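You operate a simulated robot arm through the tools that you are given. There is no shell and no other tool. Be economical: measure what you need, move in short steps, check, and stop when the job is done.

You are at the controls of a simulated robot arm. One attempt, no reset.

## Task
Close the box tank: screw the vent cap on and tap the bung home.
Fine: the mallet goes back where it stood. Set down upright: tank mallet.

It is judged by the outcome, as a careful person would: the job done as asked, and still so three seconds after it is handed in. It fails if anything else is knocked over, pushed out of place, dropped, spilled or broken. Lids that push on must go on centred and level and be pressed home; caps that screw on are set level and turned clockwise until they are tight.

## Robot
A 6-joint arm with a two-finger parallel gripper, fixed in place. Base frame: the origin is at the foot of the arm, x ahead of it, y to its left, z up. Readings come in m, rad, newtons and seconds.
With the tool pointing down near the work surface it reaches from about 0.32 to 0.82 m from the base axis. Its first joint turns from -2.897 to 2.897 rad. Payload 3.91 kg.
Tool frame: the origin (TCP) lies between the finger pads and is the grasp point; the fingertips stand 0.03 m ahead of it; z points along the fingers, y is the line along which they close. Largest opening 0.11 m; finger width 0.02, thickness 0.01; the body of the gripper, 0.048 by 0.112 m, starts 0.055 m behind the TCP.
Orientation is told as [roll, pitch, yaw] about the base's x, y, z axes, in that order, counted from this pose: with the fingers straight down and closing along the base's y, the tool's x points along the base's -x, its y along +y and its z along -z.

## Interface
- The arm moves only by the tool send_rows. Its argument "commands" is a list of rows, each a list of 3 entries, a list of its own where there are three numbers: the turn, a rotation vector about the base's x, y, z in rad, then the shift along the base's x, y, z in m, then the opening, from 0 (shut) to 1 (fully open). In form: [[[ax, ay, az], [x, y, z], claw], ...]. A call has 1 to 8 rows; each row is the pose to reach, as a shift and turn from the pose commanded when the call began. A row lasts 0.2 s, in which the tool goes at most 0.05 m and 0.15 rad; a call with a longer step from one row to the next is refused whole, and so is a gripper value outside its range. A pose out of reach is approached as far as the arm can. The call stops where the force on the tool passes 50 N (or 10 N more than at its start, if that is more) or the arm is blocked; 0.2 s more then pass. The fingers move at their own pace (about 0.045 m/s each) and stop on an object; they squeeze with about 36 N. The grip force told is the motor's: it shows also when the fingers shut on nothing. Time passes only in rows, and 0.2 s behind the last, so rows that repeat a pose let the fingers close. The reply holds the time, the measured pose of the TCP, the force on the tool along the base axes, the opening and the grip force, in the units named above and with some noise, with the torque about the TCP (base axes, N m) and any sound that the robot's microphone picked up.
- Cameras (640 x 400 px; columns grow to the right, rows downward): "scene" is fixed at [0.2199, -0.651, 1.3387]; the picture's right is [0.99, -0.17, 0.00], its down [-0.09, -0.49, -0.87] and it looks along [0.15, 0.85, -0.50] (base axes); focal length 371 px, centre (320, 200). "wrist" rides on the gripper at [0.077, 0.007, -0.115] in the tool frame; the picture's right is [-0.09, 1.00, 0.00], its down [-0.80, -0.07, -0.59] and it looks along [-0.59, -0.05, 0.80] (tool axes); focal length 270 px, centre (320, 200). There is no depth. A picture from a camera that has moved, and an enlarged one, comes with that camera's place and axes in the base frame and with its lens.
- snapshot(camera): a new picture of that camera. The clock stands still meanwhile.
- slide_trunk(by): slides the trunk up (or, below 0, down) by that many m; the arm rides with it, the base frame stays. It gives what a move gives, with no picture.
- zoom(camera, box): a new picture of the part [left, top, right, bottom] of that camera's present view, enlarged. The clock stands still meanwhile.
- finish_job(): hands the job in; it is judged then, once.

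Work in short steps. Places have to be worked out from the pictures, the camera data and where the tool is seen: move nearer, look again, correct. Check each grasp and each placing, and mend what went wrong. You have 120 turns and 64 pictures in all, those below and enlarged ones among them. Open the gripper and draw the arm clear of the work before you hand the job in, unless the task says otherwise; then end with one line.

The tools are called after "Request:" as a command line: name --argument value ..., lists and objects as JSON in quotes. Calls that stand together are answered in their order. send_rows: Moves the arm, as the interface text tells. Its arguments: {"type":"object","properties":{"commands":{"type":"array"}},"required":["commands"]} The other tools are called the same way: slide_trunk (by) slides the trunk up or down; snapshot (camera) takes a picture; zoom (camera, box) takes an enlarged picture of a part of a camera's view; finish_job () hands the job in.

At the start:

```text
t: 0.0
ee_pos: [0.3144, 0.4755, 0.9442]
tcp_rot: [0.0, 0.0, 0.0]
force: [0.4, 0.1, 0.4]
wrist_torque: [0.02, -0.02, -0.02]
opening: 0.11
gripper_force: 0.1
trunk travel left (down, up): [-0.425, 0.185]
```

scene: 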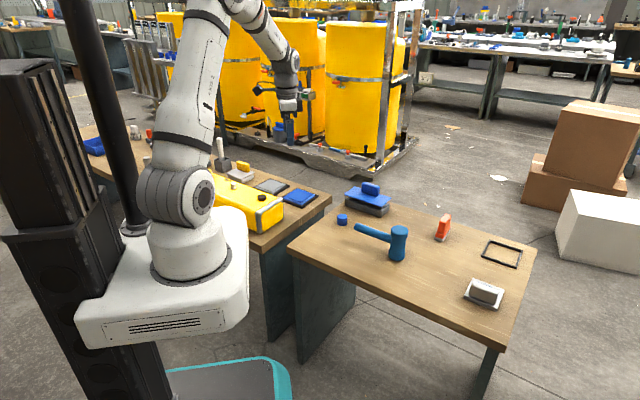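
wrist: 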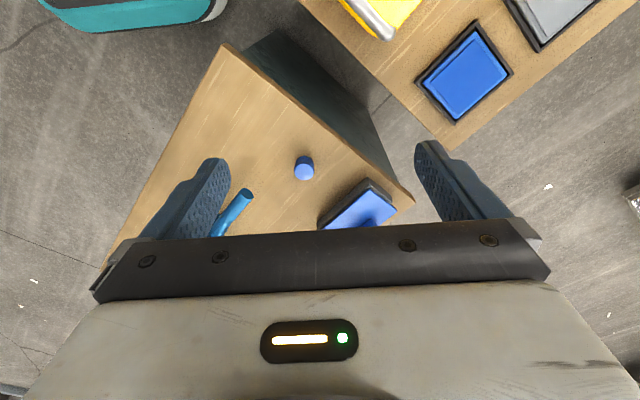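

I'll look closer at both benches to identify the tank, cap, bung and mallet.

Request:
zoom --camera "scene" --box '[60, 110, 340, 285]'

Request:
zoom --camera "scene" --box '[280, 160, 560, 335]'

```text
2.29 times, centred on (200, 198) of scene
camera zoom: at [0.2199, -0.651, 1.3387], right [0.99, -0.17, 0.0], down [-0.09, -0.49, -0.87], along [0.15, 0.85, -0.5], focal length 848 px, centre (594, 206)
```

zoom: 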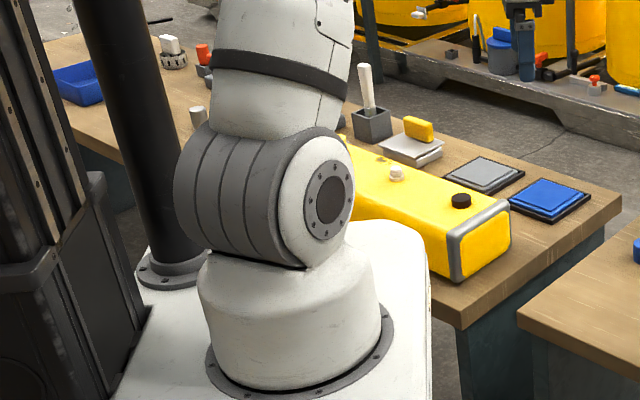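

```text
2.29 times, centred on (420, 248) of scene
camera zoom: at [0.2199, -0.651, 1.3387], right [0.99, -0.17, 0.0], down [-0.09, -0.49, -0.87], along [0.15, 0.85, -0.5], focal length 848 px, centre (91, 91)
```

zoom: 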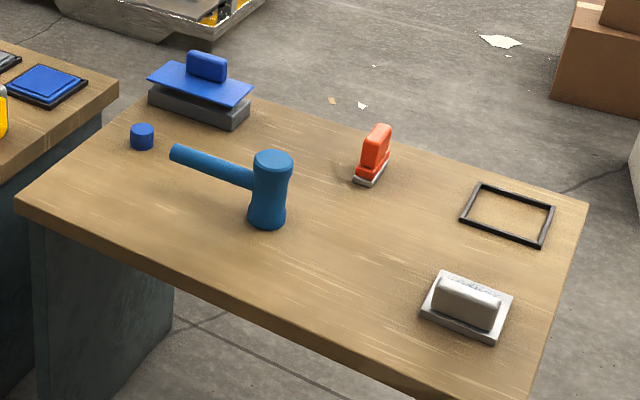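

The tank looks to be the yellow box on the left bench, with a white bung and a black fitting; a blue mallet and a blue cap are on the right bench. I'll turn the wrist toward the left bench to look.

Request:
send_rows --commands '[[[0, 0, 0.14], [-0.015, -0.01, 0], 1], [[0, 0, 0.28], [-0.03, -0.02, 0], 1], [[0, 0, 0.42], [-0.045, -0.03, 0], 1], [[0, 0, 0.56], [-0.06, -0.04, 0], 1], [[0, 0, 0.7], [-0.075, -0.05, 0], 1], [[0, 0, 0.84], [-0.09, -0.06, 0], 1], [[0, 0, 0.98], [-0.105, -0.07, 0], 1], [[0, 0, 1.12], [-0.12, -0.08, 0], 1]]'

Request:
snapshot --camera "wrist"

Request:
snapshot --camera "scene"

```text
t: 1.8
ee_pos: [0.1944, 0.3975, 0.9462]
tcp_rot: [0.0, -0.001, 1.121]
force: [-0.2, -0.4, 0.3]
wrist_torque: [-0.01, 0.02, -0.01]
opening: 0.1098
gripper_force: 0.1
trunk travel left (down, up): [-0.425, 0.185]
```

```text
59 pictures are left
camera wrist: at [0.1554, 0.3312, 1.0589], right [-0.86, 0.51, 0.0], down [0.41, 0.69, 0.59], along [0.3, 0.51, -0.8], focal length 270 px, centre (320, 200)
```

wrist: 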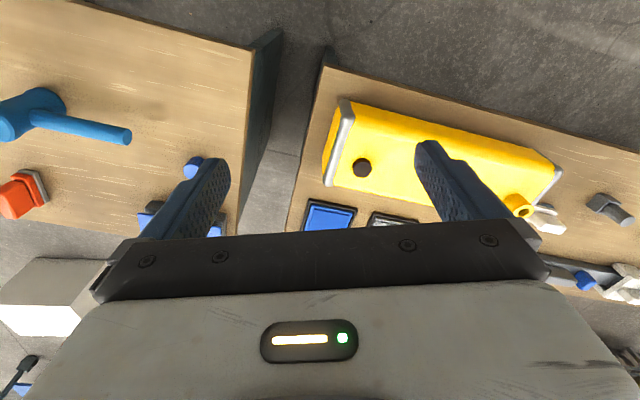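

```text
58 pictures are left
```

scene: 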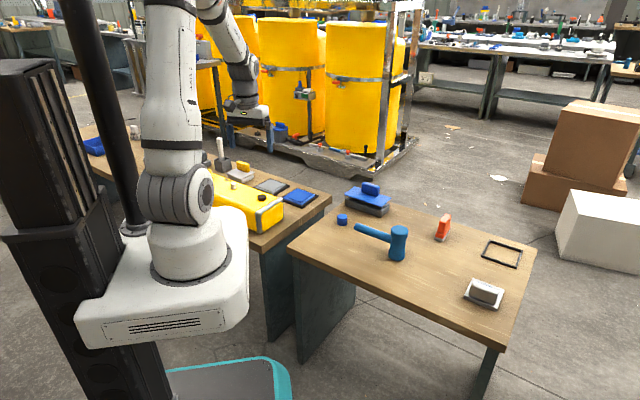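

The tank's outward part is hidden by a finger. I'll turn the rest of the way and shift left over the tank.

Request:
send_rows --commands '[[[0, 0, 0.15], [-0.03, 0, 0], 1], [[0, 0, 0.3], [-0.06, 0, 0], 1], [[0, 0, 0.45], [-0.1, 0, 0], 1], [[0, 0, 0.45], [-0.14, 0, 0], 1], [[0, 0, 0.45], [-0.16, 0, 0], 1]]'

Request:
snapshot --camera "wrist"

```text
t: 3.0
ee_pos: [0.0347, 0.3984, 0.948]
tcp_rot: [-0.001, -0.012, 1.566]
force: [-0.2, 0.9, 1.1]
wrist_torque: [-0.02, -0.01, 0.02]
opening: 0.1099
gripper_force: 0.1
trunk travel left (down, up): [-0.425, 0.185]
```

```text
57 pictures are left
camera wrist: at [0.0276, 0.3199, 1.061], right [-1.0, 0.09, 0.0], down [0.07, 0.79, 0.6], along [0.05, 0.6, -0.8], focal length 270 px, centre (320, 200)
```

wrist: 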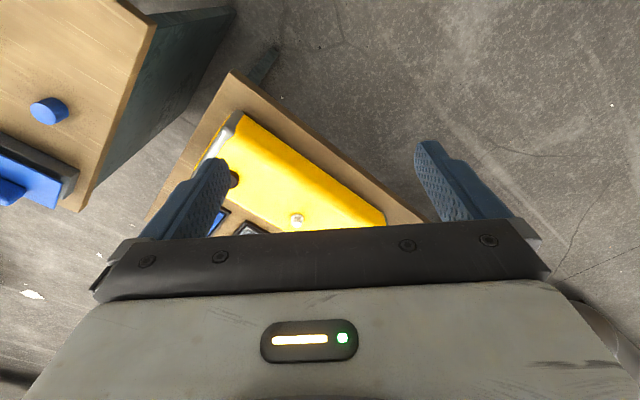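

The tank lies diagonally; white fitting ≈(0.106,0.68,0.645), black one ≈(0.212,0.577,0.645), and there are more objects beyond. I'll tilt the wrist outward to see the rest of the bench.

Request:
send_rows --commands '[[[0.15, 0, 0], [0, 0.02, 0.01], 1], [[0.3, 0, 0], [0, 0.05, 0.02], 1], [[0.45, 0, 0], [0, 0.08, 0.03], 1], [[0.6, 0, 0], [0, 0.1, 0.04], 1], [[0.7, 0, 0], [0, 0.1, 0.05], 1]]'

Request:
snapshot --camera "wrist"

```text
t: 4.2
ee_pos: [0.0326, 0.4951, 0.9922]
tcp_rot: [0.004, -0.696, 1.568]
force: [0.0, -1.6, -0.3]
wrist_torque: [0.03, 0.01, 0.0]
opening: 0.1101
gripper_force: 0.1
trunk travel left (down, up): [-0.425, 0.185]
```

```text
56 pictures are left
camera wrist: at [0.0254, 0.3632, 1.0288], right [-1.0, 0.07, 0.06], down [0.07, 0.23, 0.97], along [0.05, 0.97, -0.24], focal length 270 px, centre (320, 200)
```

wrist: 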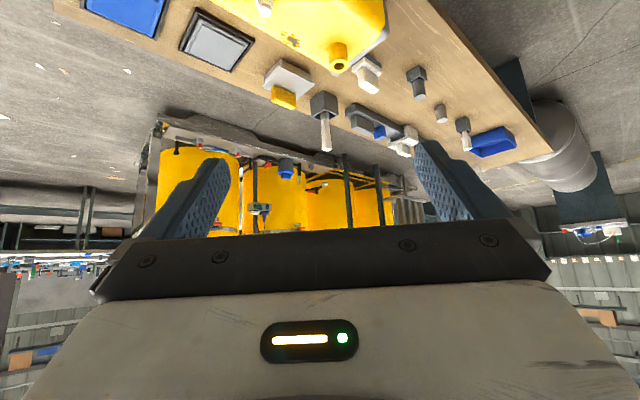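

The bench is now well in view (upside-down). I'll enlarge the upper part.

Request:
zoom --camera "wrist" --box '[240, 0, 400, 100]'

Request:
zoom --camera "wrist" --box '[340, 40, 560, 178]'

```text
4.00 times, centred on (320, 50) of wrist
camera zoom: at [0.0254, 0.3632, 1.0288], right [-1.0, 0.07, 0.06], down [0.07, 0.23, 0.97], along [0.05, 0.97, -0.24], focal length 1081 px, centre (320, 800)
```

zoom: 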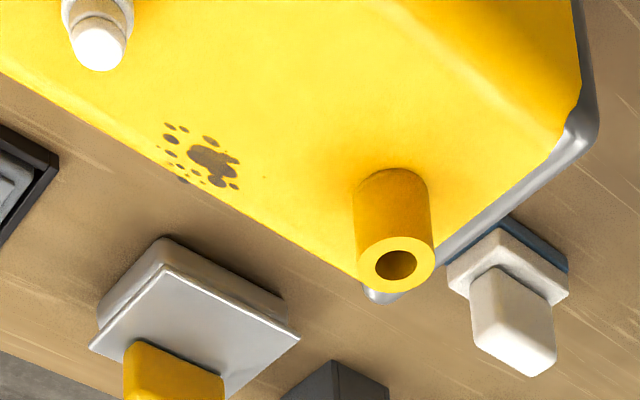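

```text
2.90 times, centred on (450, 109) of wrist
camera zoom: at [0.0254, 0.3632, 1.0288], right [-1.0, 0.07, 0.06], down [0.07, 0.23, 0.97], along [0.05, 0.97, -0.24], focal length 783 px, centre (-57, 464)
```

zoom: 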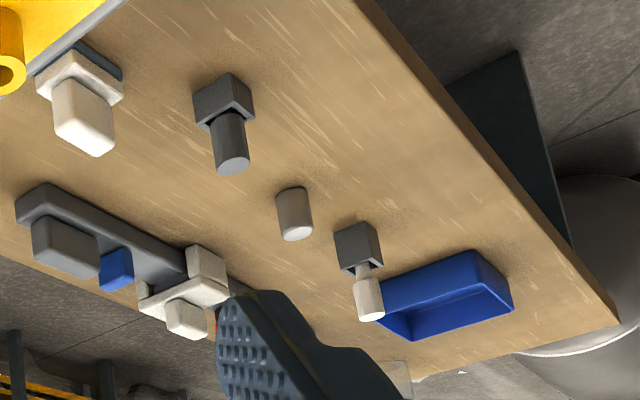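

Blue mallet and blue cap (≈0.039 m, on the right bench) are reachable; the yellow hollow neck near (0.0,0.765) is about 0.035 m wide, the white piece seems the proud bung. I'll move lower for a close look at bung and black fitting.

Request:
send_rows --commands '[[[-0.12, 0, 0], [0.03, -0.02, -0.03], 1], [[-0.24, 0, 0], [0.06, -0.03, -0.06], 1], [[-0.35, 0, 0], [0.09, -0.04, -0.09], 1], [[-0.35, 0, 0], [0.12, -0.04, -0.12], 1]]'

Request:
snapshot --camera "wrist"

```text
t: 5.2
ee_pos: [0.1519, 0.4564, 0.8762]
tcp_rot: [0.003, -0.348, 1.569]
force: [-0.2, 0.0, -0.5]
wrist_torque: [-0.02, 0.02, 0.0]
opening: 0.11
gripper_force: 0.0
trunk travel left (down, up): [-0.425, 0.185]
```

```text
53 pictures are left
camera wrist: at [0.1446, 0.3454, 0.9565], right [-1.0, 0.08, 0.03], down [0.07, 0.55, 0.83], along [0.05, 0.83, -0.55], focal length 270 px, centre (320, 200)
```

wrist: 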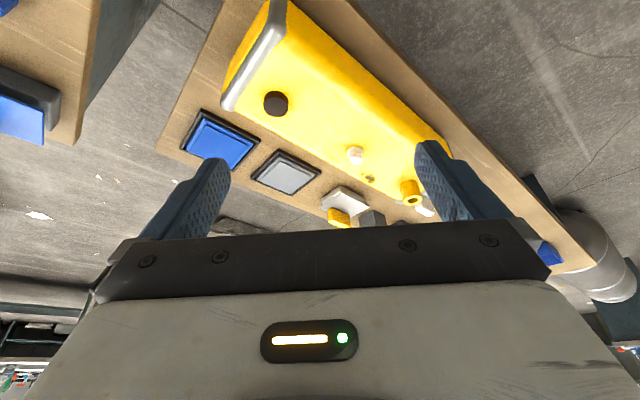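

Request:
zoom --camera "wrist" --box '[240, 70, 448, 200]'

```text
3.08 times, centred on (344, 135) of wrist
camera zoom: at [0.1446, 0.3454, 0.9565], right [-1.0, 0.08, 0.03], down [0.07, 0.55, 0.83], along [0.05, 0.83, -0.55], focal length 832 px, centre (246, 400)
```

zoom: 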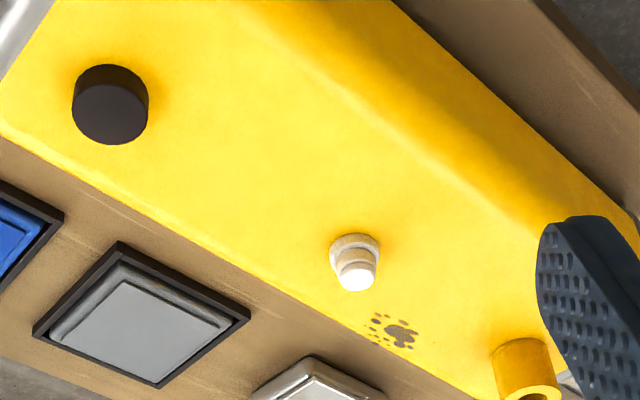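

Black is a fitted cap; white is a small bung standing proud in its collar. Now I'll level the tool and turn toward the right bench for the cap and mallet.

Request:
send_rows --commands '[[[-0.12, 0, 0], [0, 0, 0.02], 1], [[-0.24, 0, 0], [0.02, 0, 0.04], 1], [[-0.348, 0, 0], [0.04, 0, 0.05], 1]]'

Request:
send_rows --commands '[[[0, 0, -0.15], [0.02, -0.03, 0], 1], [[0, 0, -0.3], [0.04, -0.06, 0], 1], [[0, 0, -0.45], [0.07, -0.09, 0], 1], [[0, 0, -0.6], [0.1, -0.12, 0], 1], [[0, 0, -0.75], [0.13, -0.14, 0], 1], [[0, 0, -0.9], [0.16, -0.16, 0], 1]]'

Request:
snapshot --camera "wrist"

```text
t: 6.0
ee_pos: [0.1943, 0.4577, 0.9238]
tcp_rot: [0.0, 0.0, 1.57]
force: [0.2, -0.7, -0.7]
wrist_torque: [0.01, 0.0, 0.05]
opening: 0.11
gripper_force: 0.1
trunk travel left (down, up): [-0.425, 0.185]
```

```text
t: 7.4
ee_pos: [0.3527, 0.2933, 0.9251]
tcp_rot: [0.0, -0.002, 0.669]
force: [-0.2, 0.7, 0.2]
wrist_torque: [0.01, 0.03, -0.01]
opening: 0.1101
gripper_force: 0.1
trunk travel left (down, up): [-0.425, 0.185]
```

```text
51 pictures are left
camera wrist: at [0.2872, 0.2517, 1.0386], right [-0.55, 0.84, 0.0], down [0.67, 0.44, 0.6], along [0.5, 0.33, -0.8], focal length 270 px, centre (320, 200)
```

wrist: 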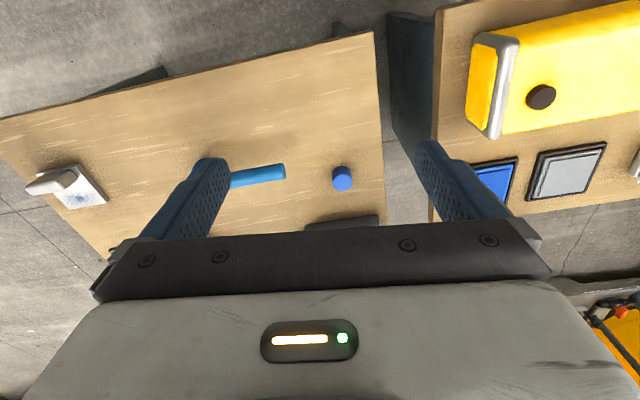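

Cap re-triangulates to ≈(0.489,0.432). I enlarge it and the mallet.

Request:
zoom --camera "wrist" --box '[220, 130, 400, 242]'

Request:
zoom --camera "scene" --box '[320, 195, 432, 265]'

```text
3.56 times, centred on (310, 186) of wrist
camera zoom: at [0.2872, 0.2517, 1.0386], right [-0.55, 0.84, 0.0], down [0.67, 0.44, 0.6], along [0.5, 0.33, -0.8], focal length 961 px, centre (356, 250)
```

zoom: 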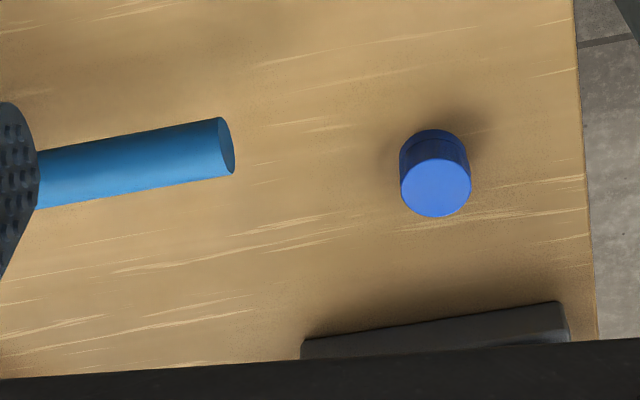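

```text
5.71 times, centred on (376, 230) of scene
camera zoom: at [0.2199, -0.651, 1.3387], right [0.99, -0.17, 0.0], down [-0.09, -0.49, -0.87], along [0.15, 0.85, -0.5], focal length 2121 px, centre (0, 29)
```

zoom: 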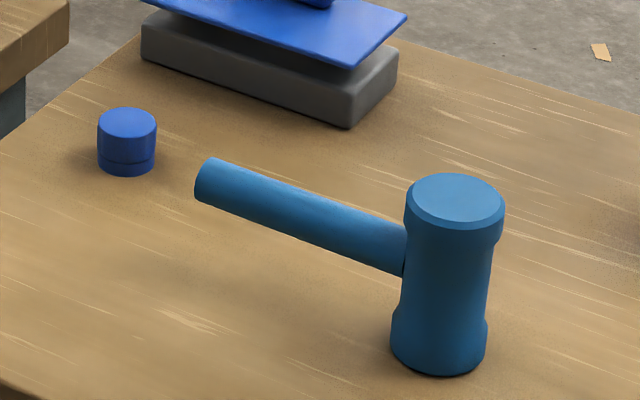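

Cap top centre ≈(0.492,0.436,0.62), open end down, bench ≈0.59. I go above it with fingers at a moderate opening, away from the mallet handle.

Request:
send_rows --commands '[[[0, 0, 0], [0.025, 0.025, -0.03], 0.6], [[0, 0, 0], [0.05, 0.05, -0.06], 0.6], [[0, 0, 0], [0.075, 0.075, -0.09], 0.6], [[0, 0, 0], [0.1, 0.1, -0.12], 0.6], [[0, 0, 0], [0.12, 0.12, -0.15], 0.6], [[0, 0, 0], [0.139, 0.142, -0.18], 0.6], [[0, 0, 0], [0.139, 0.142, -0.19], 0.6]]'

Request:
snapshot --camera "wrist"

```text
t: 9.0
ee_pos: [0.4942, 0.4416, 0.734]
tcp_rot: [0.0, -0.002, 0.671]
force: [-0.8, 0.4, 0.8]
wrist_torque: [-0.05, 0.03, 0.01]
opening: 0.0658
gripper_force: 0.0
trunk travel left (down, up): [-0.425, 0.185]
```

```text
48 pictures are left
camera wrist: at [0.4285, 0.3991, 0.8471], right [-0.55, 0.84, 0.0], down [0.67, 0.44, 0.6], along [0.5, 0.33, -0.8], focal length 270 px, centre (320, 200)
```

wrist: 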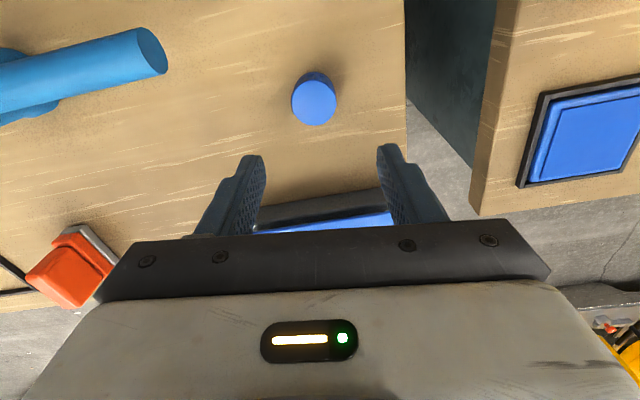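

The cap sits slightly near and left of the tool's drop line. I descend half-way with a small correction and look again.

Request:
send_rows --commands '[[[0, 0, 0], [-0.001, -0.006, -0.03], 0.6], [[0, 0, 0], [-0.001, -0.006, -0.06], 0.6]]'

Request:
snapshot --camera "wrist"

Request:
zoom --camera "scene" --box '[290, 165, 402, 235]'

```text
t: 9.6
ee_pos: [0.4916, 0.434, 0.6736]
tcp_rot: [0.001, -0.003, 0.671]
force: [0.7, -0.3, -0.7]
wrist_torque: [0.0, -0.01, 0.02]
opening: 0.0662
gripper_force: 0.0
trunk travel left (down, up): [-0.425, 0.185]
```

```text
47 pictures are left
camera wrist: at [0.4275, 0.3919, 0.7864], right [-0.55, 0.84, 0.0], down [0.67, 0.44, 0.6], along [0.5, 0.33, -0.8], focal length 270 px, centre (320, 200)
```

wrist: 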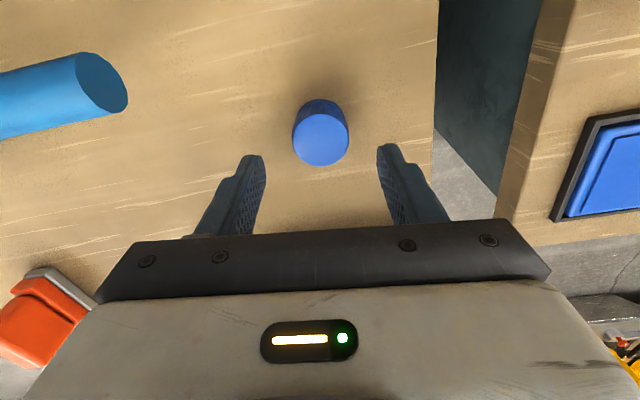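

```text
5.71 times, centred on (346, 200) of scene
camera zoom: at [0.2199, -0.651, 1.3387], right [0.99, -0.17, 0.0], down [-0.09, -0.49, -0.87], along [0.15, 0.85, -0.5], focal length 2121 px, centre (171, 200)
```

zoom: 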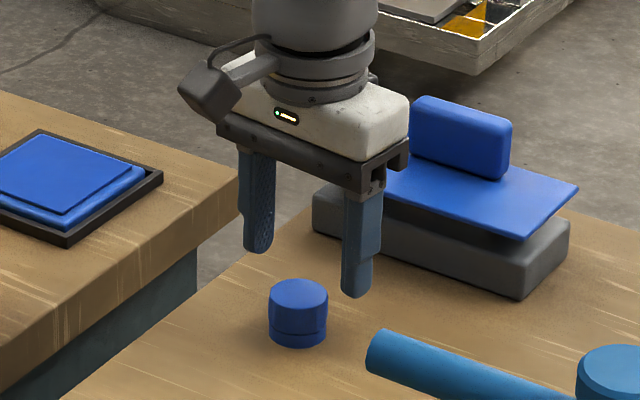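

Cap now lies on the drop line within ~1 mm. I descend to straddle it and close.

Request:
send_rows --commands '[[[0, 0, 0], [-0.001, 0, -0.022], 0.6], [[0, 0, 0], [-0.001, 0, -0.044], 0.6], [[0, 0, 0], [-0.001, 0, -0.044], 0.3], [[0, 0, 0], [-0.001, 0, -0.044], 0.2], [[0, 0, 0], [-0.001, 0, -0.044], 0.2]]'

Request:
snapshot --camera "wrist"

```text
t: 10.8
ee_pos: [0.4921, 0.4345, 0.6312]
tcp_rot: [0.0, -0.001, 0.67]
force: [-0.3, -0.1, -0.4]
wrist_torque: [0.02, -0.02, -0.01]
opening: 0.0345
gripper_force: 35.4
trunk travel left (down, up): [-0.425, 0.185]
```

```text
45 pictures are left
camera wrist: at [0.4261, 0.3911, 0.7443], right [-0.55, 0.84, 0.0], down [0.67, 0.44, 0.6], along [0.5, 0.33, -0.8], focal length 270 px, centre (320, 200)
```

wrist: 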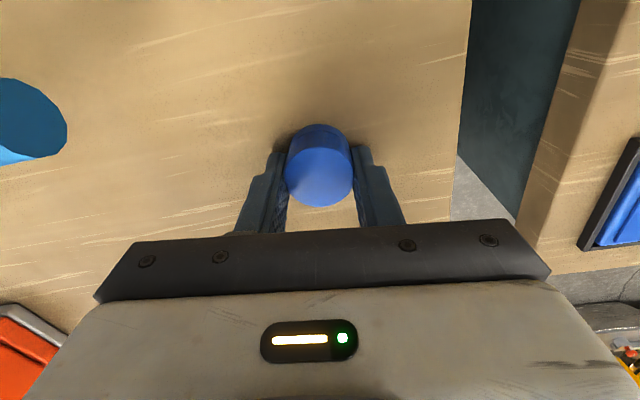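

Cap gripped (opening 0.0345). I lift it straight up and carry it toward the tank's neck.

Request:
send_rows --commands '[[[0, 0, 0], [0, 0, 0.03], 0.2], [[0, 0, 0], [0, 0, 0.07], 0.2], [[0, 0, 0], [0, 0, 0.11], 0.2], [[0, 0, 0], [0, 0, 0.15], 0.2], [[0, 0, 0.1], [-0.02, 0.01, 0.18], 0.2], [[0, 0, 0.2], [-0.06, 0.03, 0.19], 0.2], [[0, 0, 0.3], [-0.1, 0.06, 0.19], 0.2], [[0, 0, 0.4], [-0.14, 0.09, 0.19], 0.2]]'

Request:
send_rows --commands '[[[0, 0, 0.1], [-0.04, 0.028, 0], 0.2], [[0, 0, 0.2], [-0.08, 0.056, 0], 0.2], [[0, 0, 0.3], [-0.12, 0.084, 0], 0.2], [[0, 0, 0.4], [-0.16, 0.112, 0], 0.2], [[0, 0, 0.5], [-0.2, 0.14, 0], 0.2], [[0, 0, 0.5], [-0.24, 0.168, 0], 0.2], [[0, 0, 0.5], [-0.28, 0.196, 0], 0.2], [[0, 0, 0.5], [-0.3, 0.21, 0], 0.2]]'

Request:
snapshot --camera "wrist"

Request:
snapshot --camera "scene"

```text
t: 12.6
ee_pos: [0.3544, 0.5232, 0.8197]
tcp_rot: [0.0, -0.002, 1.072]
force: [-0.2, -0.4, 0.3]
wrist_torque: [0.02, -0.02, 0.0]
opening: 0.0346
gripper_force: 36.2
trunk travel left (down, up): [-0.425, 0.185]
```

```text
t: 14.4
ee_pos: [0.0527, 0.7292, 0.8201]
tcp_rot: [0.001, -0.003, 1.57]
force: [0.1, 0.2, 0.2]
wrist_torque: [0.0, -0.03, 0.02]
opening: 0.0347
gripper_force: 36.5
trunk travel left (down, up): [-0.425, 0.185]
```

```text
44 pictures are left
camera wrist: at [0.0453, 0.6527, 0.9337], right [-1.0, 0.09, 0.0], down [0.07, 0.8, 0.6], along [0.05, 0.59, -0.8], focal length 270 px, centre (320, 200)
```

wrist: 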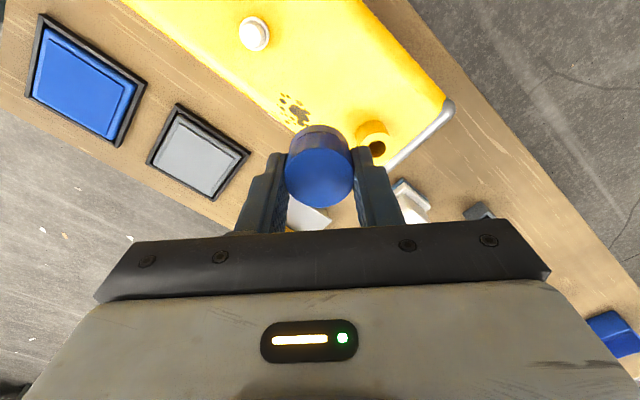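

```text
43 pictures are left
```

scene: 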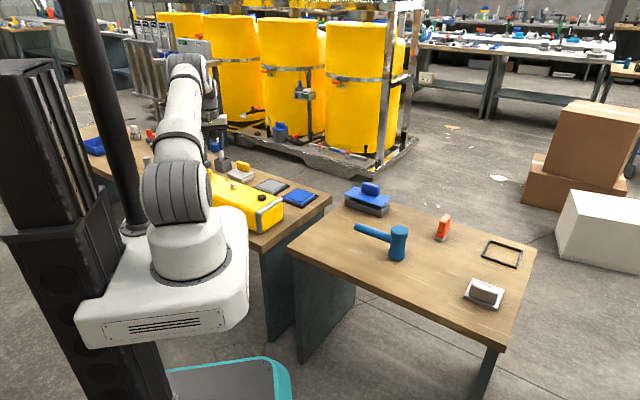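

The neck shows beside the right finger. I'll enlarge neck and bung for sizes and shape.

Request:
zoom --camera "wrist" --box '[330, 90, 458, 170]'

Request:
zoom --camera "wrist" --box '[190, 0, 318, 80]'

```text
5.00 times, centred on (394, 130) of wrist
camera zoom: at [0.0453, 0.6527, 0.9337], right [-1.0, 0.09, 0.0], down [0.07, 0.8, 0.6], along [0.05, 0.59, -0.8], focal length 1351 px, centre (-50, 550)
```

zoom: 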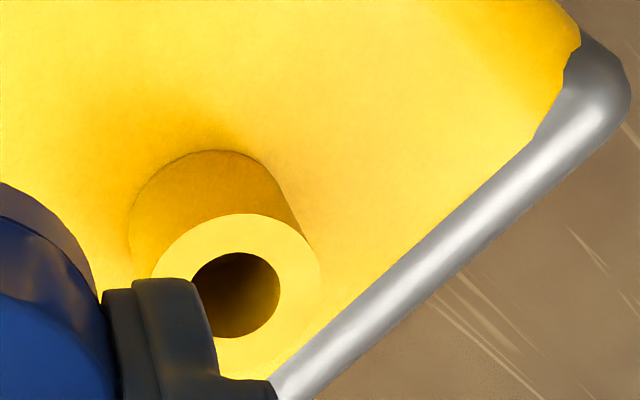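

```text
5.00 times, centred on (254, 40) of wrist
camera zoom: at [0.0453, 0.6527, 0.9337], right [-1.0, 0.09, 0.0], down [0.07, 0.8, 0.6], along [0.05, 0.59, -0.8], focal length 1351 px, centre (650, 1000)
```

zoom: 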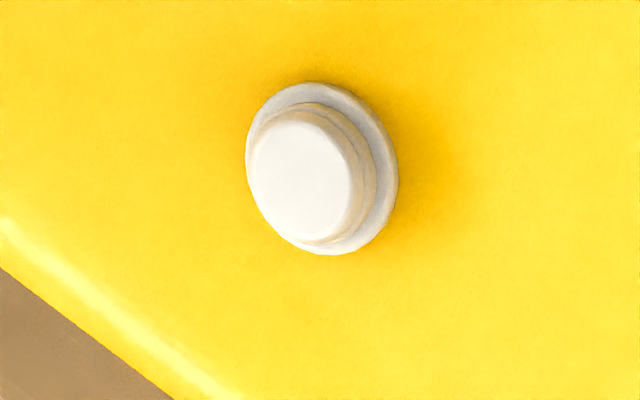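

Triangulation puts the neck top centre at ≈(-0.001,0.772,0.69), ~0.030 m wide, ~0.03 m high; the cap's rim hangs ≈0.04 below the TCP. I move to just above and check alignment.

Request:
send_rows --commands '[[[0, 0, 0], [-0.025, 0.02, -0.01], 0.2], [[0, 0, 0], [-0.054, 0.043, -0.02], 0.2], [[0, 0, 0], [-0.054, 0.043, -0.055], 0.2], [[0, 0, 0], [-0.054, 0.043, -0.055], 0.2]]'

Request:
zoom --camera "wrist" --box '[240, 80, 400, 180]'

```text
t: 15.4
ee_pos: [-0.0022, 0.7693, 0.7649]
tcp_rot: [0.001, 0.0, 1.571]
force: [-0.2, 1.1, -0.4]
wrist_torque: [0.02, -0.01, 0.01]
opening: 0.0344
gripper_force: 35.7
out of reach, approached as far as the arm can: row 2, 3, 4
trunk travel left (down, up): [-0.425, 0.185]
```

```text
4.00 times, centred on (320, 130) of wrist
camera zoom: at [-0.0094, 0.6928, 0.8785], right [-1.0, 0.09, 0.0], down [0.07, 0.8, 0.6], along [0.05, 0.59, -0.8], focal length 1081 px, centre (320, 480)
```

zoom: 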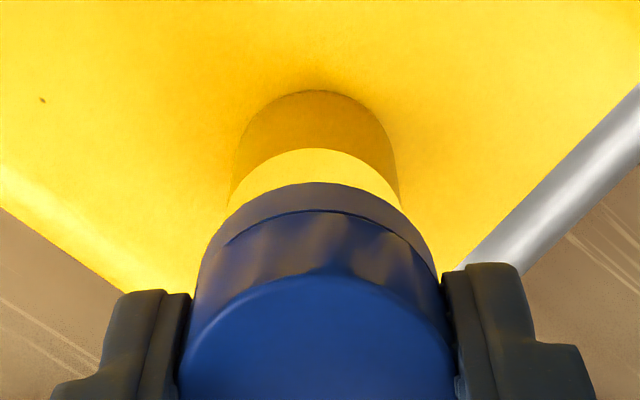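

Lateral alignment is within ~0.5 mm; the neck is ≈4 mm further out (y≈0.773) but the arm is at its reach limit at this height. I'll try raising the trunk.

Request:
slide_trunk --by 0.1

```text
t: 16.7
ee_pos: [-0.0009, 0.7693, 0.8658]
tcp_rot: [0.0, -0.003, 1.573]
force: [1.1, 0.7, 1.2]
wrist_torque: [0.03, -0.01, -0.01]
opening: 0.0344
gripper_force: 35.4
trunk travel left (down, up): [-0.525, 0.085]
```

Now I come back down and see if y≈0.773 is reachable.

Request:
send_rows --commands '[[[0, 0, 0], [0.0005, 0.002, -0.045], 0.2], [[0, 0, 0], [0.0005, 0.004, -0.09], 0.2], [[0, 0, 0], [0.0005, 0.004, -0.1], 0.2], [[0, 0, 0], [0.0005, 0.004, -0.1], 0.2]]'

```text
t: 17.7
ee_pos: [-0.0018, 0.76, 0.7672]
tcp_rot: [0.0, 0.0, 1.57]
force: [0.0, -0.2, -0.4]
wrist_torque: [-0.02, 0.01, -0.03]
opening: 0.0347
gripper_force: 36.0
out of reach, approached as far as the arm can: row 1, 2, 3, 4
trunk travel left (down, up): [-0.525, 0.085]
```

Raising made reach worse (0.760), so the shoulder should go lower instead. I lift and draw back, then slide the trunk down and retry.

Request:
send_rows --commands '[[[0, 0, 0], [0, -0.01, 0.04], 0.2], [[0, 0, 0], [0, -0.03, 0.085], 0.2], [[0, 0, 0], [0, -0.05, 0.13], 0.2], [[0, 0, 0], [0, -0.06, 0.175], 0.2], [[0, 0, 0], [0, -0.07, 0.22], 0.2]]'

Request:
slide_trunk --by -0.2

Request:
send_rows --commands '[[[0, 0, 0], [0, 0.03, -0.01], 0.2], [[0, 0, 0], [0, 0.06, -0.02], 0.2], [[0, 0, 0], [0, 0.07, -0.02], 0.2], [[0, 0, 0], [0, 0.07, -0.02], 0.2]]'

```text
t: 18.9
ee_pos: [-0.006, 0.7683, 0.9388]
tcp_rot: [-0.002, 0.002, 1.57]
force: [0.6, 0.5, 0.0]
wrist_torque: [-0.03, 0.01, 0.02]
opening: 0.0346
gripper_force: 36.1
out of reach, approached as far as the arm can: row 1, 2, 3, 4, 5
trunk travel left (down, up): [-0.525, 0.085]
```

```text
t: 21.1
ee_pos: [-0.0057, 0.7672, 0.7396]
tcp_rot: [0.0, -0.001, 1.57]
force: [-1.0, -0.3, 0.1]
wrist_torque: [0.0, 0.03, -0.01]
opening: 0.0344
gripper_force: 35.8
trunk travel left (down, up): [-0.325, 0.285]
```

```text
t: 22.1
ee_pos: [0.0002, 0.7712, 0.7226]
tcp_rot: [0.0, 0.0, 1.57]
force: [0.1, -0.2, -0.6]
wrist_torque: [0.01, 0.01, -0.01]
opening: 0.0345
gripper_force: 36.7
out of reach, approached as far as the arm can: row 1, 2, 3, 4
trunk travel left (down, up): [-0.325, 0.285]
```

The approach behaved oddly (TCP z now 0.7226). I look before anything else.

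Request:
snapshot --camera "wrist"

Request:
snapshot --camera "scene"

```text
39 pictures are left
camera wrist: at [-0.0086, 0.6942, 0.8369], right [-1.0, 0.09, 0.0], down [0.07, 0.8, 0.6], along [0.05, 0.59, -0.8], focal length 270 px, centre (320, 200)
```

wrist: 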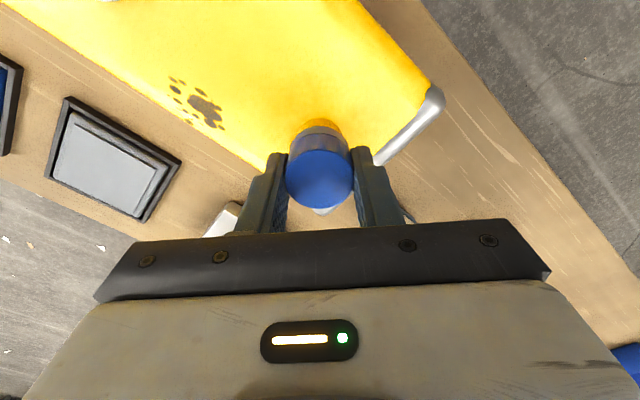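

```text
38 pictures are left
```

scene: 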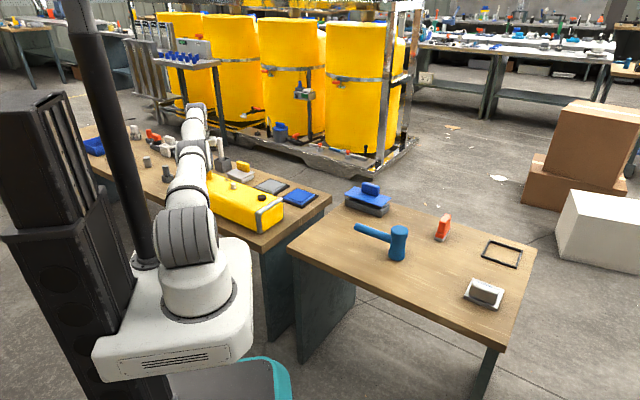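

Request:
zoom --camera "wrist" --box '[256, 90, 384, 170]'

```text
5.00 times, centred on (320, 130) of wrist
camera zoom: at [-0.0086, 0.6942, 0.8369], right [-1.0, 0.09, 0.0], down [0.07, 0.8, 0.6], along [0.05, 0.59, -0.8], focal length 1351 px, centre (320, 550)
```

zoom: 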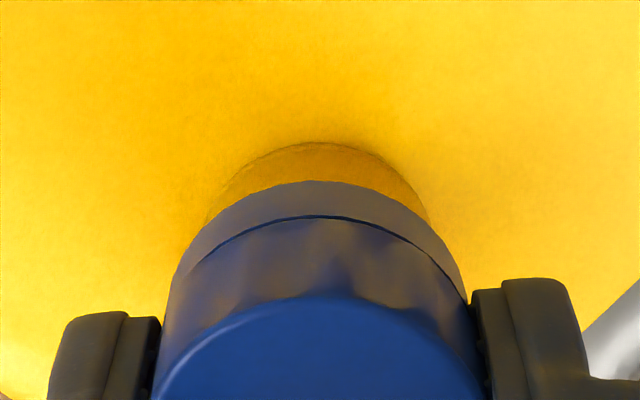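

The arm is stretched nearly straight at r≈0.770, which explains the odd motion; the cap rim (≈0.687) is right at the neck's top and looks aligned. I test how the commands relate to motion with a small step down.

Request:
send_rows --commands '[[[0, 0, 0], [0, 0, -0.005], 0.2], [[0, 0, 0], [0, 0, -0.005], 0.2]]'

```text
t: 22.7
ee_pos: [-0.0015, 0.7708, 0.7181]
tcp_rot: [0.001, 0.0, 1.571]
force: [0.1, 0.0, -1.0]
wrist_torque: [-0.01, 0.0, 0.03]
opening: 0.0344
gripper_force: 35.5
trunk travel left (down, up): [-0.325, 0.285]
```

Commands start from the reached pose, and this one was in reach. I nudge outward 2.5 mm to the estimated neck centre.

Request:
send_rows --commands '[[[0, 0, 0], [0.0005, 0.0025, 0], 0.2], [[0, 0, 0], [0.0005, 0.0025, 0], 0.2]]'

Request:
zoom --camera "wrist" --box '[256, 90, 384, 170]'

```text
t: 23.3
ee_pos: [-0.0011, 0.771, 0.7184]
tcp_rot: [-0.001, 0.0, 1.57]
force: [0.3, 0.2, -0.4]
wrist_torque: [0.03, 0.0, -0.02]
opening: 0.0345
gripper_force: 36.5
out of reach, approached as far as the arm can: row 1, 2
trunk travel left (down, up): [-0.325, 0.285]
```

```text
5.00 times, centred on (320, 130) of wrist
camera zoom: at [-0.0091, 0.6943, 0.8322], right [-1.0, 0.09, 0.0], down [0.07, 0.8, 0.6], along [0.05, 0.59, -0.8], focal length 1351 px, centre (320, 550)
```

zoom: 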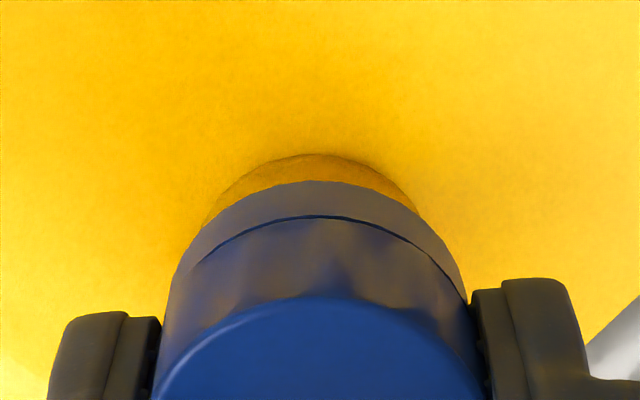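

Reach ends at r≈0.771, about 2 mm short at most. I shift x +1 mm (neck appears slightly right) and lower gently, watching force.

Request:
send_rows --commands '[[[0, 0, 0], [0.001, 0, -0.002], 0.2], [[0, 0, 0], [0.001, 0, -0.004], 0.2], [[0, 0, 0], [0.001, 0, -0.006], 0.2]]'

```text
t: 24.1
ee_pos: [-0.001, 0.7707, 0.7158]
tcp_rot: [0.001, -0.005, 1.567]
force: [0.2, -1.9, 14.1]
wrist_torque: [0.01, 0.07, -0.03]
opening: 0.0343
gripper_force: 36.0
trunk travel left (down, up): [-0.325, 0.285]
```

Contact at 14 N with nearly no side moment, so it's roughly centred. I look at how cap and neck sit.

Request:
zoom --camera "wrist" --box '[256, 90, 384, 170]'

Request:
zoom --camera "scene" --box '[160, 120, 272, 190]'

```text
5.00 times, centred on (320, 130) of wrist
camera zoom: at [-0.0089, 0.6939, 0.8301], right [-1.0, 0.09, 0.0], down [0.07, 0.8, 0.6], along [0.05, 0.6, -0.8], focal length 1351 px, centre (320, 550)
```

zoom: 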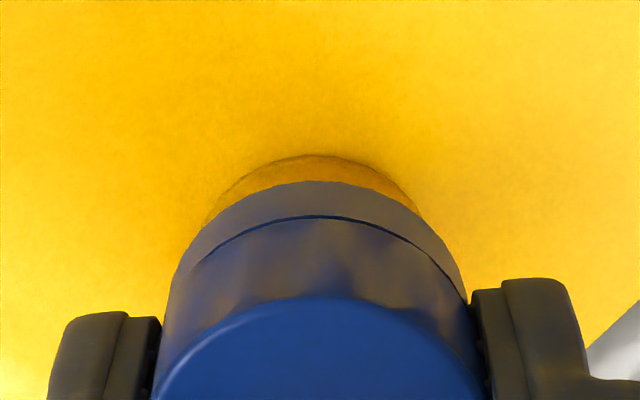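

```text
5.71 times, centred on (216, 155) of scene
camera zoom: at [0.2199, -0.651, 1.3387], right [0.99, -0.17, 0.0], down [-0.09, -0.49, -0.87], along [0.15, 0.85, -0.5], focal length 2121 px, centre (914, 457)
```

zoom: 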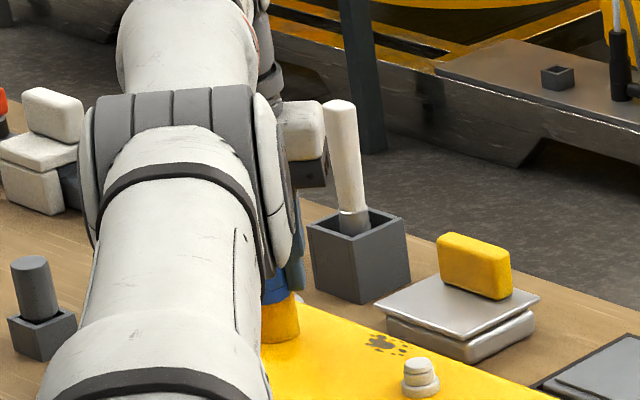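

Request:
zoom --camera "scene" --box '[196, 155, 228, 185]'

```text
13.33 times, centred on (212, 170) of scene
camera zoom: at [0.2199, -0.651, 1.3387], right [0.99, -0.17, 0.0], down [-0.09, -0.49, -0.87], along [0.15, 0.85, -0.5], focal length 4948 px, centre (1760, 600)
```

zoom: 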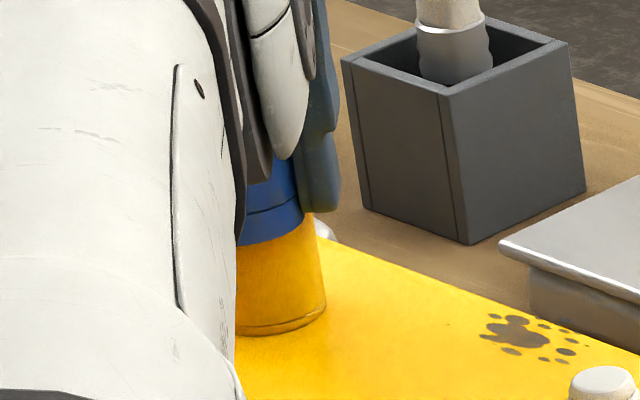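

The scene shows the cap resting on top of the neck, with the neck reaching perhaps 1–3 mm further toward +x. I lift a touch, shift +x 1.5 mm, set down again and try a clockwise turn, watching height and torque.

Request:
send_rows --commands '[[[0, 0, 0], [0, 0, 0.006], 0.2], [[0, 0, 0], [0.0015, 0, 0.006], 0.2], [[0, 0, 0], [0.0015, 0, 0.003], 0.2], [[0, 0, 0], [0.0015, 0, 0.0], 0.2], [[0, 0, 0], [0.0015, 0, -0.001], 0.2]]'

Request:
send_rows --commands '[[[0, 0, -0.12], [0, 0, 0], 0.2], [[0, 0, -0.24], [0, 0, 0], 0.2], [[0, 0, -0.36], [0, 0, 0], 0.2], [[0, 0, -0.48], [0, 0, 0], 0.2], [[0, 0, -0.6], [0, 0, 0], 0.2], [[0, 0, -0.72], [0, 0, 0], 0.2]]'

Request:
zoom --camera "scene" --box '[196, 155, 228, 185]'

Request:
zoom --camera "wrist" --box '[256, 90, 384, 170]'

```text
t: 25.3
ee_pos: [-0.001, 0.7703, 0.7163]
tcp_rot: [0.0, -0.006, 1.57]
force: [-0.2, 6.2, 16.8]
wrist_torque: [0.18, 0.03, -0.03]
opening: 0.0346
gripper_force: 36.2
trunk travel left (down, up): [-0.325, 0.285]
```

```text
t: 26.7
ee_pos: [-0.0001, 0.7697, 0.717]
tcp_rot: [0.004, -0.007, 0.85]
force: [-2.7, 2.0, 30.1]
wrist_torque: [0.21, 0.0, 0.11]
opening: 0.0346
gripper_force: 35.6
trunk travel left (down, up): [-0.325, 0.285]
```

```text
13.33 times, centred on (212, 170) of scene
camera zoom: at [0.2199, -0.651, 1.3387], right [0.99, -0.17, 0.0], down [-0.09, -0.49, -0.87], along [0.15, 0.85, -0.5], focal length 4948 px, centre (1760, 600)
```

zoom: 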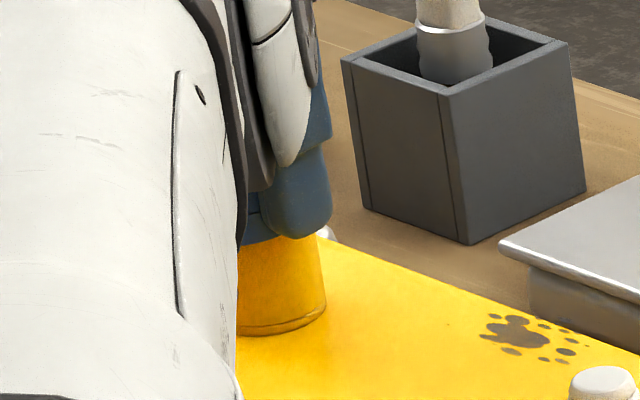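

```text
5.00 times, centred on (320, 130) of wrist
camera zoom: at [-0.0572, 0.7169, 0.8299], right [-0.69, 0.72, 0.0], down [0.58, 0.55, 0.6], along [0.43, 0.41, -0.8], focal length 1351 px, centre (320, 550)
```

zoom: 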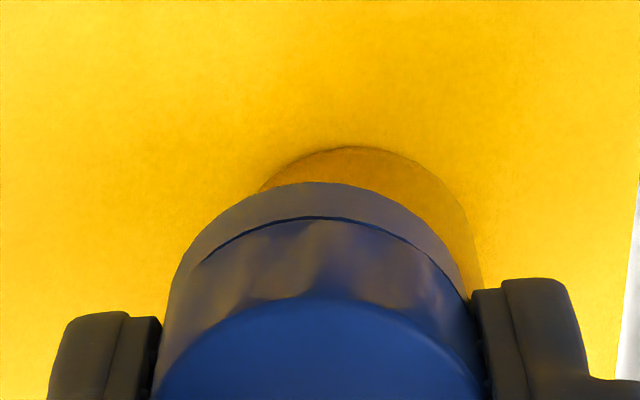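

From this angle the neck clearly sits ≈6 mm further out (torque agrees: reaction ≈+7 mm in y), so the neck is at y≈0.776, beyond the straight-down reach. I lift off and test whether reach improves at this yaw.

Request:
send_rows --commands '[[[0, 0, 0], [0, 0, 0.015], 0.2], [[0, 0, 0], [0, 0.004, 0.015], 0.2], [[0, 0, 0], [0, 0.008, 0.015], 0.2], [[0, 0, 0], [0, 0.008, 0.015], 0.2]]'

```text
t: 27.7
ee_pos: [-0.0003, 0.7707, 0.7275]
tcp_rot: [0.0, -0.002, 0.85]
force: [-0.3, 0.0, -1.8]
wrist_torque: [0.01, 0.0, 0.0]
opening: 0.0346
gripper_force: 35.9
out of reach, approached as far as the arm can: row 2, 3, 4
trunk travel left (down, up): [-0.325, 0.285]
```

Same limit, so I'll lean the tool outward ~1.7° (0.03 rad), which gains the missing millimetres, staying above the neck.

Request:
send_rows --commands '[[[0.015, 0, 0], [0, 0.0, 0.003], 0.2], [[0.03, 0, 0], [0, 0.003, 0.003], 0.2], [[0.03, 0, 0], [0, 0.006, 0.003], 0.2], [[0.03, 0, 0], [0, 0.006, 0.003], 0.2]]'

Request:
zoom --camera "wrist" --box '[256, 90, 384, 170]'

```text
t: 28.7
ee_pos: [-0.0006, 0.776, 0.7307]
tcp_rot: [0.02, -0.022, 0.848]
force: [-0.4, 0.5, -0.4]
wrist_torque: [-0.01, 0.01, 0.01]
opening: 0.0343
gripper_force: 36.2
trunk travel left (down, up): [-0.325, 0.285]
```

```text
5.00 times, centred on (320, 130) of wrist
camera zoom: at [-0.0567, 0.7202, 0.8428], right [-0.69, 0.72, 0.02], down [0.58, 0.54, 0.61], along [0.43, 0.43, -0.79], focal length 1351 px, centre (320, 550)
```

zoom: 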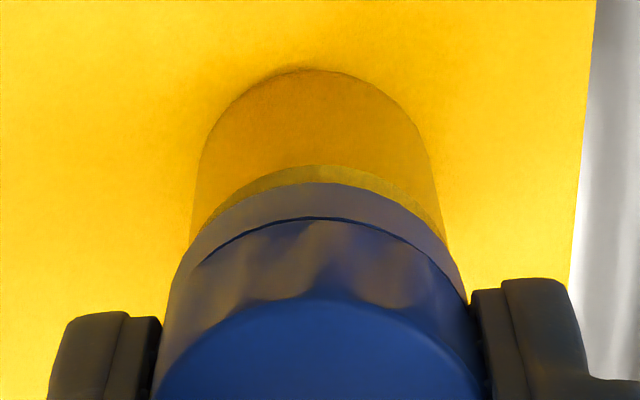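

With the lean it's in reach and the neck now appears centred behind the cap both laterally and radially (~1 mm). I lower gently until contact.

Request:
send_rows --commands '[[[0, 0, 0], [0, 0, -0.008], 0.2], [[0, 0, 0], [0, 0, -0.012], 0.2], [[0, 0, 0], [0, 0, -0.015], 0.2], [[0, 0, 0], [0, 0, -0.018], 0.2], [[0, 0, 0], [0, 0, -0.018], 0.2]]'

```text
t: 29.9
ee_pos: [-0.0003, 0.7781, 0.7167]
tcp_rot: [0.025, -0.027, 0.849]
force: [0.1, -0.4, 20.6]
wrist_torque: [-0.31, -0.04, 0.0]
opening: 0.0346
gripper_force: 36.3
trunk travel left (down, up): [-0.325, 0.285]
```

Contact again at the rim (reaction toward the near side), so I'm now ~2 mm too far out. I lift, and wind the wrist counter-clockwise about the leaned axis to have a long clockwise stroke.

Request:
send_rows --commands '[[[0, 0, 0], [0, 0, 0.01], 0.2], [[0, -0.0045, 0.15], [0, -0.001, 0.018], 0.2], [[0, -0.009, 0.3], [0, -0.001, 0.018], 0.2], [[0, -0.0135, 0.45], [0, -0.001, 0.018], 0.2], [[0, -0.018, 0.6], [0, -0.001, 0.018], 0.2], [[0, -0.0216, 0.72], [0, -0.001, 0.018], 0.2], [[0, -0.0216, 0.72], [0, -0.001, 0.018], 0.2]]'

Request:
zoom --camera "wrist" --box '[256, 90, 384, 170]'

Request:
zoom --camera "scene" --box '[196, 155, 228, 185]'

```text
t: 31.5
ee_pos: [-0.0003, 0.7768, 0.7309]
tcp_rot: [-0.001, -0.03, 1.571]
force: [0.4, -0.5, 0.0]
wrist_torque: [0.0, 0.02, -0.01]
opening: 0.0344
gripper_force: 36.1
trunk travel left (down, up): [-0.325, 0.285]
```

```text
5.00 times, centred on (320, 130) of wrist
camera zoom: at [-0.0077, 0.6966, 0.8426], right [-1.0, 0.09, 0.0], down [0.07, 0.78, 0.62], along [0.05, 0.62, -0.79], focal length 1351 px, centre (320, 550)
```

zoom: 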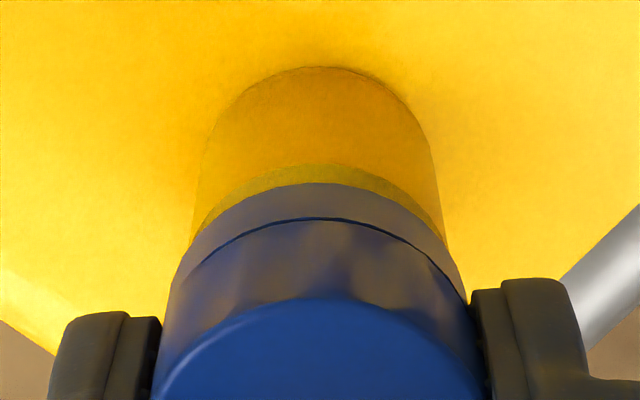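

```text
13.33 times, centred on (212, 170) of scene
camera zoom: at [0.2199, -0.651, 1.3387], right [0.99, -0.17, 0.0], down [-0.09, -0.49, -0.87], along [0.15, 0.85, -0.5], focal length 4948 px, centre (1760, 600)
```

zoom: 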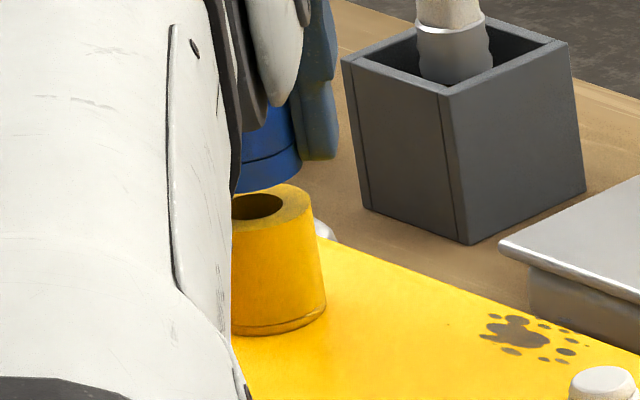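

The neck is a tapered spout with rim ≈0.033 m, same size as the cap; it's now centred under the cap within ~1–2 mm. I lower to light contact and turn clockwise about the leaned axis, watching height and torque.

Request:
send_rows --commands '[[[0, 0, 0], [0, 0.001, -0.008], 0.2], [[0, 0, 0], [0, 0.001, -0.014], 0.2], [[0, 0, 0], [0, 0.001, -0.017], 0.2], [[0, 0, 0], [0, 0.001, -0.017], 0.2]]'

Request:
send_rows --commands '[[[0, 0.0045, -0.15], [0, 0, 0], 0.2], [[0, 0.009, -0.3], [0, 0, 0], 0.2], [[0, 0.0135, -0.45], [0, 0, 0], 0.2], [[0, 0.018, -0.6], [0, 0, 0], 0.2], [[0, 0.0225, -0.75], [0, 0, 0], 0.2], [[0, 0.027, -0.9], [0, 0, 0], 0.2], [[0, 0.0315, -1.05], [0, 0, 0], 0.2]]'

```text
t: 32.5
ee_pos: [-0.0014, 0.7778, 0.7166]
tcp_rot: [0.0, -0.034, 1.571]
force: [0.8, -0.3, 8.8]
wrist_torque: [-0.16, -0.07, -0.02]
opening: 0.0345
gripper_force: 35.8
trunk travel left (down, up): [-0.325, 0.285]
```

```text
t: 34.1
ee_pos: [0.0003, 0.7769, 0.7168]
tcp_rot: [0.029, -0.019, 0.518]
force: [5.3, 2.5, 18.2]
wrist_torque: [-0.23, -0.18, 0.08]
opening: 0.0345
gripper_force: 35.7
trunk travel left (down, up): [-0.325, 0.285]
```

No engagement: the cap needs sub-millimetre centring to slip over. I lift a few millimetres and take a precise lateral comparison from this yaw.

Request:
send_rows --commands '[[[0, 0, 0], [0, 0, 0.005], 0.2], [[0, 0, 0], [0, 0, 0.01], 0.2], [[0, 0, 0], [0, 0, 0.01], 0.2]]'

Request:
zoom --camera "wrist" --box '[272, 95, 368, 155]'

```text
t: 34.9
ee_pos: [0.001, 0.7754, 0.7254]
tcp_rot: [0.025, -0.015, 0.521]
force: [0.4, 0.1, 0.3]
wrist_torque: [0.0, -0.04, -0.04]
opening: 0.0344
gripper_force: 35.8
trunk travel left (down, up): [-0.325, 0.285]
```

```text
6.67 times, centred on (320, 125) of wrist
camera zoom: at [-0.0708, 0.7415, 0.8367], right [-0.42, 0.91, 0.03], down [0.73, 0.32, 0.6], along [0.54, 0.27, -0.8], focal length 1802 px, centre (320, 700)
```

zoom: 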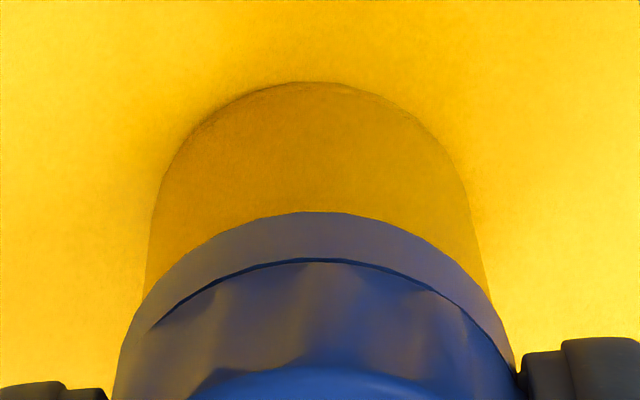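

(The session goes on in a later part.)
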